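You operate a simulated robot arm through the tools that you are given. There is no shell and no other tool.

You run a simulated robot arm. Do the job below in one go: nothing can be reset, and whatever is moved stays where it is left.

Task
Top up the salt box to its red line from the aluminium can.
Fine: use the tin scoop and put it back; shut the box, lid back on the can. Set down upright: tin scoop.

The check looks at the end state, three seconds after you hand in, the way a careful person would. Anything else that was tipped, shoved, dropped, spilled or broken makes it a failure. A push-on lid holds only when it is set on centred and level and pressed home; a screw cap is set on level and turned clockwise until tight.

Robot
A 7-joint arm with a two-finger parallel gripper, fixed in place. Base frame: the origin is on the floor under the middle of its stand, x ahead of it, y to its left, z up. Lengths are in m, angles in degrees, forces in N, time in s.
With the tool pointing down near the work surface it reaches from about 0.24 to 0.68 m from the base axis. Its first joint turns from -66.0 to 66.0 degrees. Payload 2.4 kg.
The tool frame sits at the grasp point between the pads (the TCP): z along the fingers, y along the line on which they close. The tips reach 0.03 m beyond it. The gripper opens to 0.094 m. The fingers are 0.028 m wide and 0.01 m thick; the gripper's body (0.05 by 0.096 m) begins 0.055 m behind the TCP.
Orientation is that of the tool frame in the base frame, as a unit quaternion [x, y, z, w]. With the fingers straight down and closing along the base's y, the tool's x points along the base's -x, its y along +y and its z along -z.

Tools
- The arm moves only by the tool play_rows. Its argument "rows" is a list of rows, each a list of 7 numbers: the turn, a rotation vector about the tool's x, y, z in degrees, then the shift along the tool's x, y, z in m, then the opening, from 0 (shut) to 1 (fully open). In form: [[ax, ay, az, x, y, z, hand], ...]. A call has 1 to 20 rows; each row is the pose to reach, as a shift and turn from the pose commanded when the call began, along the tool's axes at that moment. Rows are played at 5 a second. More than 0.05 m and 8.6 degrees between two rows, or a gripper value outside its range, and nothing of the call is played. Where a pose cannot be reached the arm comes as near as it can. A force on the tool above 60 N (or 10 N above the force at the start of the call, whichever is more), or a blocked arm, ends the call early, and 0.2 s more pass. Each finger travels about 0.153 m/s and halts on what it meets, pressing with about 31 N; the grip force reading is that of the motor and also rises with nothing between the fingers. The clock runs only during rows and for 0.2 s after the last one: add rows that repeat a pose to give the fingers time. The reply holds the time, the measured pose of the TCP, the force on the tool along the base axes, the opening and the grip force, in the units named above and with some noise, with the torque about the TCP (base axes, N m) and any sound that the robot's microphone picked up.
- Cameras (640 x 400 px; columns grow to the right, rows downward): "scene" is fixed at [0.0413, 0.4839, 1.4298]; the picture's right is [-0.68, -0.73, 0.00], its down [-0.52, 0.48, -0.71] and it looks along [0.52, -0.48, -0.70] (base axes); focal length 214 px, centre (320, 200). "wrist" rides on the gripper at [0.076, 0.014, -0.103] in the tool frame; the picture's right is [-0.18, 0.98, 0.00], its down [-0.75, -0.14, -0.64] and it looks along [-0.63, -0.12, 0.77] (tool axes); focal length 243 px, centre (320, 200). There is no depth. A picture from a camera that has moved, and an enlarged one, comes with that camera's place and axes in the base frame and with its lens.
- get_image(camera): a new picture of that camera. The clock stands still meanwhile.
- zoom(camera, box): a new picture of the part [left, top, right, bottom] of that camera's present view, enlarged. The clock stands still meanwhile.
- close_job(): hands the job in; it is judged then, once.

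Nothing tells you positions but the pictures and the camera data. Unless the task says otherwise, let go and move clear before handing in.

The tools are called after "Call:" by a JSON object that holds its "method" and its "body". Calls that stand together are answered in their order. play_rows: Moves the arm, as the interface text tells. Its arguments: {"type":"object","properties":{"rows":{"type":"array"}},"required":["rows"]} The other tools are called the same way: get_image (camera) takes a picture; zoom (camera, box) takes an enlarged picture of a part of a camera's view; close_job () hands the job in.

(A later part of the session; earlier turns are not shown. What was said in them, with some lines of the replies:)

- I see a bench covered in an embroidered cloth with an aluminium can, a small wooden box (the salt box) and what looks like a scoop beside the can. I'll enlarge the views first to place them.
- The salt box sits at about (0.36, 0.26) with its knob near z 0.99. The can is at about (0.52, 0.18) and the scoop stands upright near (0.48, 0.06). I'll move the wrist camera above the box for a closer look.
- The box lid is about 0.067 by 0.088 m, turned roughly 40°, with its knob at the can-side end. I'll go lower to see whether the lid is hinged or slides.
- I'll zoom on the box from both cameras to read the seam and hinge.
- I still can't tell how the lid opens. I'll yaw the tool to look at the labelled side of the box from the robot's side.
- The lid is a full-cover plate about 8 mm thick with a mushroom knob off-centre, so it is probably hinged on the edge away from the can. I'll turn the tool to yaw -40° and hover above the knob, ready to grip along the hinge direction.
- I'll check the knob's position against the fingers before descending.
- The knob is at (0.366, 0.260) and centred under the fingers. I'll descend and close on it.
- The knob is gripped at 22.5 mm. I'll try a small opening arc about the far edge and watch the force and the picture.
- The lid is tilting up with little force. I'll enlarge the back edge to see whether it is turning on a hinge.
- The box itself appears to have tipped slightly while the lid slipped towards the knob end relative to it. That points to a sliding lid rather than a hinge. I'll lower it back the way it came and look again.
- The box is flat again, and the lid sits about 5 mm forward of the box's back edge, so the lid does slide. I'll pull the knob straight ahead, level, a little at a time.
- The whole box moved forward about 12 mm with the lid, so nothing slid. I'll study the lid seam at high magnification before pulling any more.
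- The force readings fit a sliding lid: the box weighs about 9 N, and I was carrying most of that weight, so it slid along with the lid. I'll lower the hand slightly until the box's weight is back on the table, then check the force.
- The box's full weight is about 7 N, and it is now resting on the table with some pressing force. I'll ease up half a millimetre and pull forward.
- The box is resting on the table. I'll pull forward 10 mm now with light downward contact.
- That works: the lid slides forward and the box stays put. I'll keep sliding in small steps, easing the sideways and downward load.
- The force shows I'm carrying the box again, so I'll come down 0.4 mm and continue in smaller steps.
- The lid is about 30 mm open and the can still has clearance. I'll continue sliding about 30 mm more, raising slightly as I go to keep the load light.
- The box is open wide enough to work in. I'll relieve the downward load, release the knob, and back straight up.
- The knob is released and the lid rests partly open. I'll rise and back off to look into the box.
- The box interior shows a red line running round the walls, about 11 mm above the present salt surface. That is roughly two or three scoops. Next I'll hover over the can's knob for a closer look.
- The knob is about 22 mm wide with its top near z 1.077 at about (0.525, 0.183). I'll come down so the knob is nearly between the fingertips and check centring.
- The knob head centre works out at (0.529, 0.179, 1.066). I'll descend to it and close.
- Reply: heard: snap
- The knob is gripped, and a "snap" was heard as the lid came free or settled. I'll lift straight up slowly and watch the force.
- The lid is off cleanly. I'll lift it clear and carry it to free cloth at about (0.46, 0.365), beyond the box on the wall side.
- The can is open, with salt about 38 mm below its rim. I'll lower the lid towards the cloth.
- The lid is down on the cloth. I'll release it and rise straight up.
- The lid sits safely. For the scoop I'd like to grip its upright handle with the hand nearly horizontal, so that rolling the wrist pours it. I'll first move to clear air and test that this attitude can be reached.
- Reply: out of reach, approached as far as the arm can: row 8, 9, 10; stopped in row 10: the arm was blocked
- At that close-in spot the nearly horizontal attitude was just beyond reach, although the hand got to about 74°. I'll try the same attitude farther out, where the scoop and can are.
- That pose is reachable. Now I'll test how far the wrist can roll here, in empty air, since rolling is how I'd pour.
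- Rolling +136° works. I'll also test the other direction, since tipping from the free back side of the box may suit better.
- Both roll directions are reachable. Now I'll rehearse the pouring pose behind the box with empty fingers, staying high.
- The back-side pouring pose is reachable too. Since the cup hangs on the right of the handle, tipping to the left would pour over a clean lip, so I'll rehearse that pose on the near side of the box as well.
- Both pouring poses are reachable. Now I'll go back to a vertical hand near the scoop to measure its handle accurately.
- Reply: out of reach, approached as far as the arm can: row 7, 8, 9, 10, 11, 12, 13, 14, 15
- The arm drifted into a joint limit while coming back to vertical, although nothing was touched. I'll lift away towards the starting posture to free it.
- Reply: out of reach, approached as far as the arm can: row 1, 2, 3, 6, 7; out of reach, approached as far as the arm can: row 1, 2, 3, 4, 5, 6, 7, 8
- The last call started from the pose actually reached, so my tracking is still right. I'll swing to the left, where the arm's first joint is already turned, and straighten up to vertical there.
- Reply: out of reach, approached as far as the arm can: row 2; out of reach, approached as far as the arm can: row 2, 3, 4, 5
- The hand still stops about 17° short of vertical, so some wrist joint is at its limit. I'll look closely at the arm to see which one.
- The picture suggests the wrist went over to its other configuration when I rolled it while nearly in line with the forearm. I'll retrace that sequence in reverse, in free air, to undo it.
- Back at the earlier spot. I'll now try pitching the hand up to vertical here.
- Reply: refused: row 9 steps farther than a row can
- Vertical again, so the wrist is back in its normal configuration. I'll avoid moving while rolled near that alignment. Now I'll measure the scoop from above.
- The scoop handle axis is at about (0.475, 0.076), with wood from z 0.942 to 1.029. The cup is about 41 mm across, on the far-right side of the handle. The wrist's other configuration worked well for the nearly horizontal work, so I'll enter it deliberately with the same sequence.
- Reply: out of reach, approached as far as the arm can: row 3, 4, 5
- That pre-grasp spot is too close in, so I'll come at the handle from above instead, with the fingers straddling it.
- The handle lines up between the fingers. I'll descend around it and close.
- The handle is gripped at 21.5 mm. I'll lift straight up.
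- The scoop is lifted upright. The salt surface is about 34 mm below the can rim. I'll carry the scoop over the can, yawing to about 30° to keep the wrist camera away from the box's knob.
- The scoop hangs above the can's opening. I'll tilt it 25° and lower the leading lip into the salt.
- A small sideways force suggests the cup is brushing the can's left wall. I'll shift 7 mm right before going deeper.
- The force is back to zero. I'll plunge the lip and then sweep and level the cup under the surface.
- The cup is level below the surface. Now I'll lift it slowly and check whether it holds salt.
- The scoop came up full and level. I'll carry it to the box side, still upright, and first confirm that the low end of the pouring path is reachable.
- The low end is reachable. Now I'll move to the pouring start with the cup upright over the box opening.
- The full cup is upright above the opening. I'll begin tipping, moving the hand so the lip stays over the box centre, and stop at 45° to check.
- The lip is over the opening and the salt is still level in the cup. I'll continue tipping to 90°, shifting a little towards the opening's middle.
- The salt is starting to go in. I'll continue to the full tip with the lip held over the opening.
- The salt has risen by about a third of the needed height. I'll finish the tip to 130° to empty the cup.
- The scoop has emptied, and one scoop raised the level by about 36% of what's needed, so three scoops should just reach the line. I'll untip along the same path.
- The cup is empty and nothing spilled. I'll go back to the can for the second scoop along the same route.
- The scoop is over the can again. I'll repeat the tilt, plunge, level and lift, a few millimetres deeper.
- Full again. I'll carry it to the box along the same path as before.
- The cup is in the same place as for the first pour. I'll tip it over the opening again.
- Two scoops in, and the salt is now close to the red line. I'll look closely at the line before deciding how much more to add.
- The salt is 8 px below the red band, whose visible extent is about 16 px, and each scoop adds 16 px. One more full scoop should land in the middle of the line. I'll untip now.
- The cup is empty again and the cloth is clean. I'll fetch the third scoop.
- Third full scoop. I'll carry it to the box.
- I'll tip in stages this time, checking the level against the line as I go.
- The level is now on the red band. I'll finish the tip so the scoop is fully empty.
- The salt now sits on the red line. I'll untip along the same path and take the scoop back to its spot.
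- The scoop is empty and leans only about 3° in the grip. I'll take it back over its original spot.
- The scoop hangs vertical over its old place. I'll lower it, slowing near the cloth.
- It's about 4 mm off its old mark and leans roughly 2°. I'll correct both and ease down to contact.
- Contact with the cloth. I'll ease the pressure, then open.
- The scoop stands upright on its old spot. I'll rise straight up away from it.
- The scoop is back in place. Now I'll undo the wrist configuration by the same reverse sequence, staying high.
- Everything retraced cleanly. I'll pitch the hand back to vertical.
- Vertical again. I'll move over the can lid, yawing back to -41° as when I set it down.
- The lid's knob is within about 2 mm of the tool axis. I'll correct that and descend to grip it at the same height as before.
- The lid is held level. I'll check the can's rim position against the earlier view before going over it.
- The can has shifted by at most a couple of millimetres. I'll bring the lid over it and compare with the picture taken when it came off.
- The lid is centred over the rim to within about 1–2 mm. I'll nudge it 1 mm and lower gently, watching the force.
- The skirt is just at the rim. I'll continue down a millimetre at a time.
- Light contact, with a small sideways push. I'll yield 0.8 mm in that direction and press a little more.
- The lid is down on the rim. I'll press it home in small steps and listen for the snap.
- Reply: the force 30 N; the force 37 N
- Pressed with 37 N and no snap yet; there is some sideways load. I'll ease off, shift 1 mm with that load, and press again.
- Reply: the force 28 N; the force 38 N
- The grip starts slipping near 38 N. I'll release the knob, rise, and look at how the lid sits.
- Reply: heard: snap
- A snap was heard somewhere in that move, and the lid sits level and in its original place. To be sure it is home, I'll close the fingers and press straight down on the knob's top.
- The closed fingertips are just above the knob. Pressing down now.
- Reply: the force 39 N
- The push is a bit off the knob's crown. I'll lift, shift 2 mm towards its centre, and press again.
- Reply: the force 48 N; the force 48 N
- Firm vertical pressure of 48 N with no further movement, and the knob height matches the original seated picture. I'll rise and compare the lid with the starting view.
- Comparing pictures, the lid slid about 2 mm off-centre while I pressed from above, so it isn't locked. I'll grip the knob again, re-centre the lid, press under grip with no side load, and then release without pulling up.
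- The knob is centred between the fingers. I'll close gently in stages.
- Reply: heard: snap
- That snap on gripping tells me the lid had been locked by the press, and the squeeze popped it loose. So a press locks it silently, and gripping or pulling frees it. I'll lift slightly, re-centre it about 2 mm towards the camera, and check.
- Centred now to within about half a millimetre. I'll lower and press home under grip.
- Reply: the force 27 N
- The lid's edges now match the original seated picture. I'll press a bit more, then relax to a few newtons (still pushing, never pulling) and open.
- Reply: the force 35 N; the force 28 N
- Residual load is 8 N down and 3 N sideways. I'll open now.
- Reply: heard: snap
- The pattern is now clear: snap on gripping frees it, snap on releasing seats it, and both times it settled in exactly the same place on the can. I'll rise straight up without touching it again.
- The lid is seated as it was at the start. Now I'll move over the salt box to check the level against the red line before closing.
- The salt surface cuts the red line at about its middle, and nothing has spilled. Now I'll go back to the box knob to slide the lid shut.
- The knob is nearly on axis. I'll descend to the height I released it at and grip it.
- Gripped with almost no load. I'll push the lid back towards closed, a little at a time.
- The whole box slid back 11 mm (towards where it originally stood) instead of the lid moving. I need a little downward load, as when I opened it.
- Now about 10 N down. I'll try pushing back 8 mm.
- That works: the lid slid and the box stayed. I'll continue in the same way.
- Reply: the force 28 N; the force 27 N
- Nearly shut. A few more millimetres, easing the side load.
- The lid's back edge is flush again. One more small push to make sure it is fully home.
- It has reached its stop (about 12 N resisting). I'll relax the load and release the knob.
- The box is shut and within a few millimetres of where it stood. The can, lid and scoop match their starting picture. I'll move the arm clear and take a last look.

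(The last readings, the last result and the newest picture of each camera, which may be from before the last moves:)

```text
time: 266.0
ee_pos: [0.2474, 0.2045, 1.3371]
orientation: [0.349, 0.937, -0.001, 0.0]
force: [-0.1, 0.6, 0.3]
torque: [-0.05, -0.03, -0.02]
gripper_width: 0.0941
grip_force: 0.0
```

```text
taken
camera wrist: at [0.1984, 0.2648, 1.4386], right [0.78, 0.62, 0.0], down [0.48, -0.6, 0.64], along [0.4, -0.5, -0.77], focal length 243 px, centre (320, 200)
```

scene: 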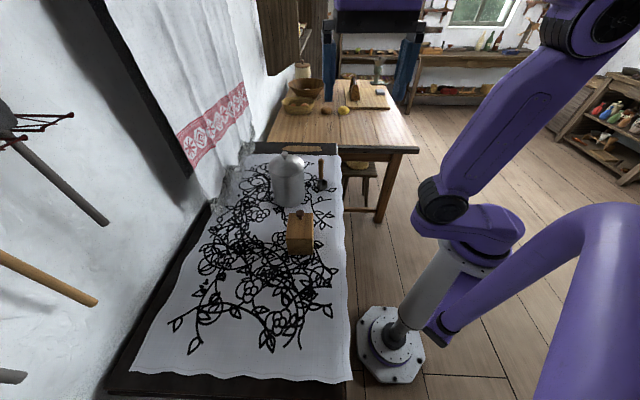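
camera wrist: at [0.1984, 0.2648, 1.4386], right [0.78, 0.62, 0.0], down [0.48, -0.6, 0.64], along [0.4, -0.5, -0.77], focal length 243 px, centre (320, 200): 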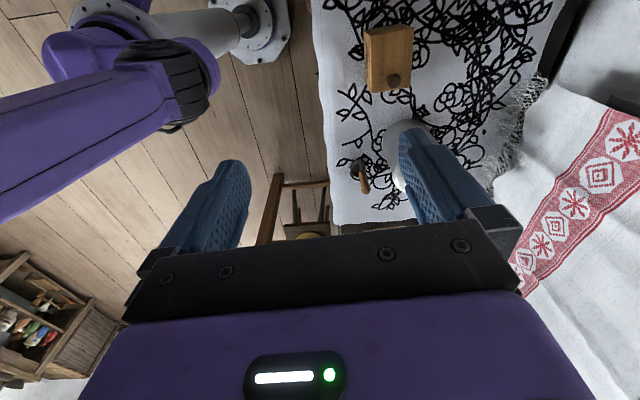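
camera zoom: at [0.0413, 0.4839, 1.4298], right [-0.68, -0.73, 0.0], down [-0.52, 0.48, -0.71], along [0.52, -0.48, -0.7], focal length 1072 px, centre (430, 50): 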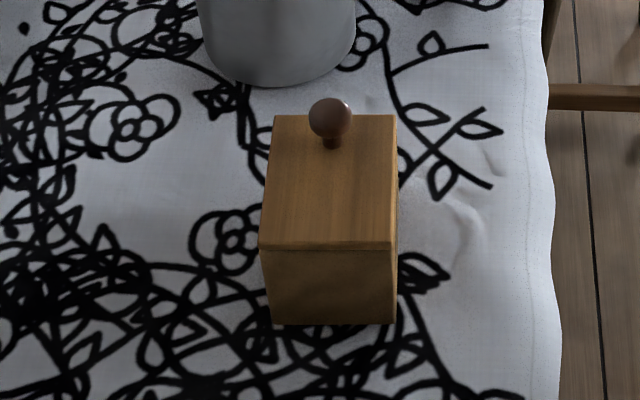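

Final view: the salt box is filled to its red line and shut, and the can's lid is seated level in its original place. The scoop stands upright on its own spot, the cloth is clean, and the arm is clear with empty fingers. Handing the job in.

Call:
{"method": "close_job", "body": {}}

```text
The job is handed in.
```

The job is handed in. I topped up the salt box to its red line with three scoops from the aluminium can, and the salt surface sat at about the middle of the line when I shut it.

- **Salt box:** the lid slides rather than hinges. It is pushed back to its stop, with the back edge flush. The box stands about 3–4 mm from where it started. It tipped slightly when I first tried the lid as a hinge, and it slid along while I worked the lid.
- **Aluminium can:** the lid is back on, level and centred to under a millimetre as far as the pictures show. I heard a snap as I let go of it. I read that as the lid seating, because the same sound came when gripping it freed it. I did not pull-test it.
- **Tin scoop:** empty, upright and back on its original spot.

The pictures show no salt on the cloth. The can's lid and outline match their starting positions to within a pixel or so. The gripper is open, empty and clear of everything.
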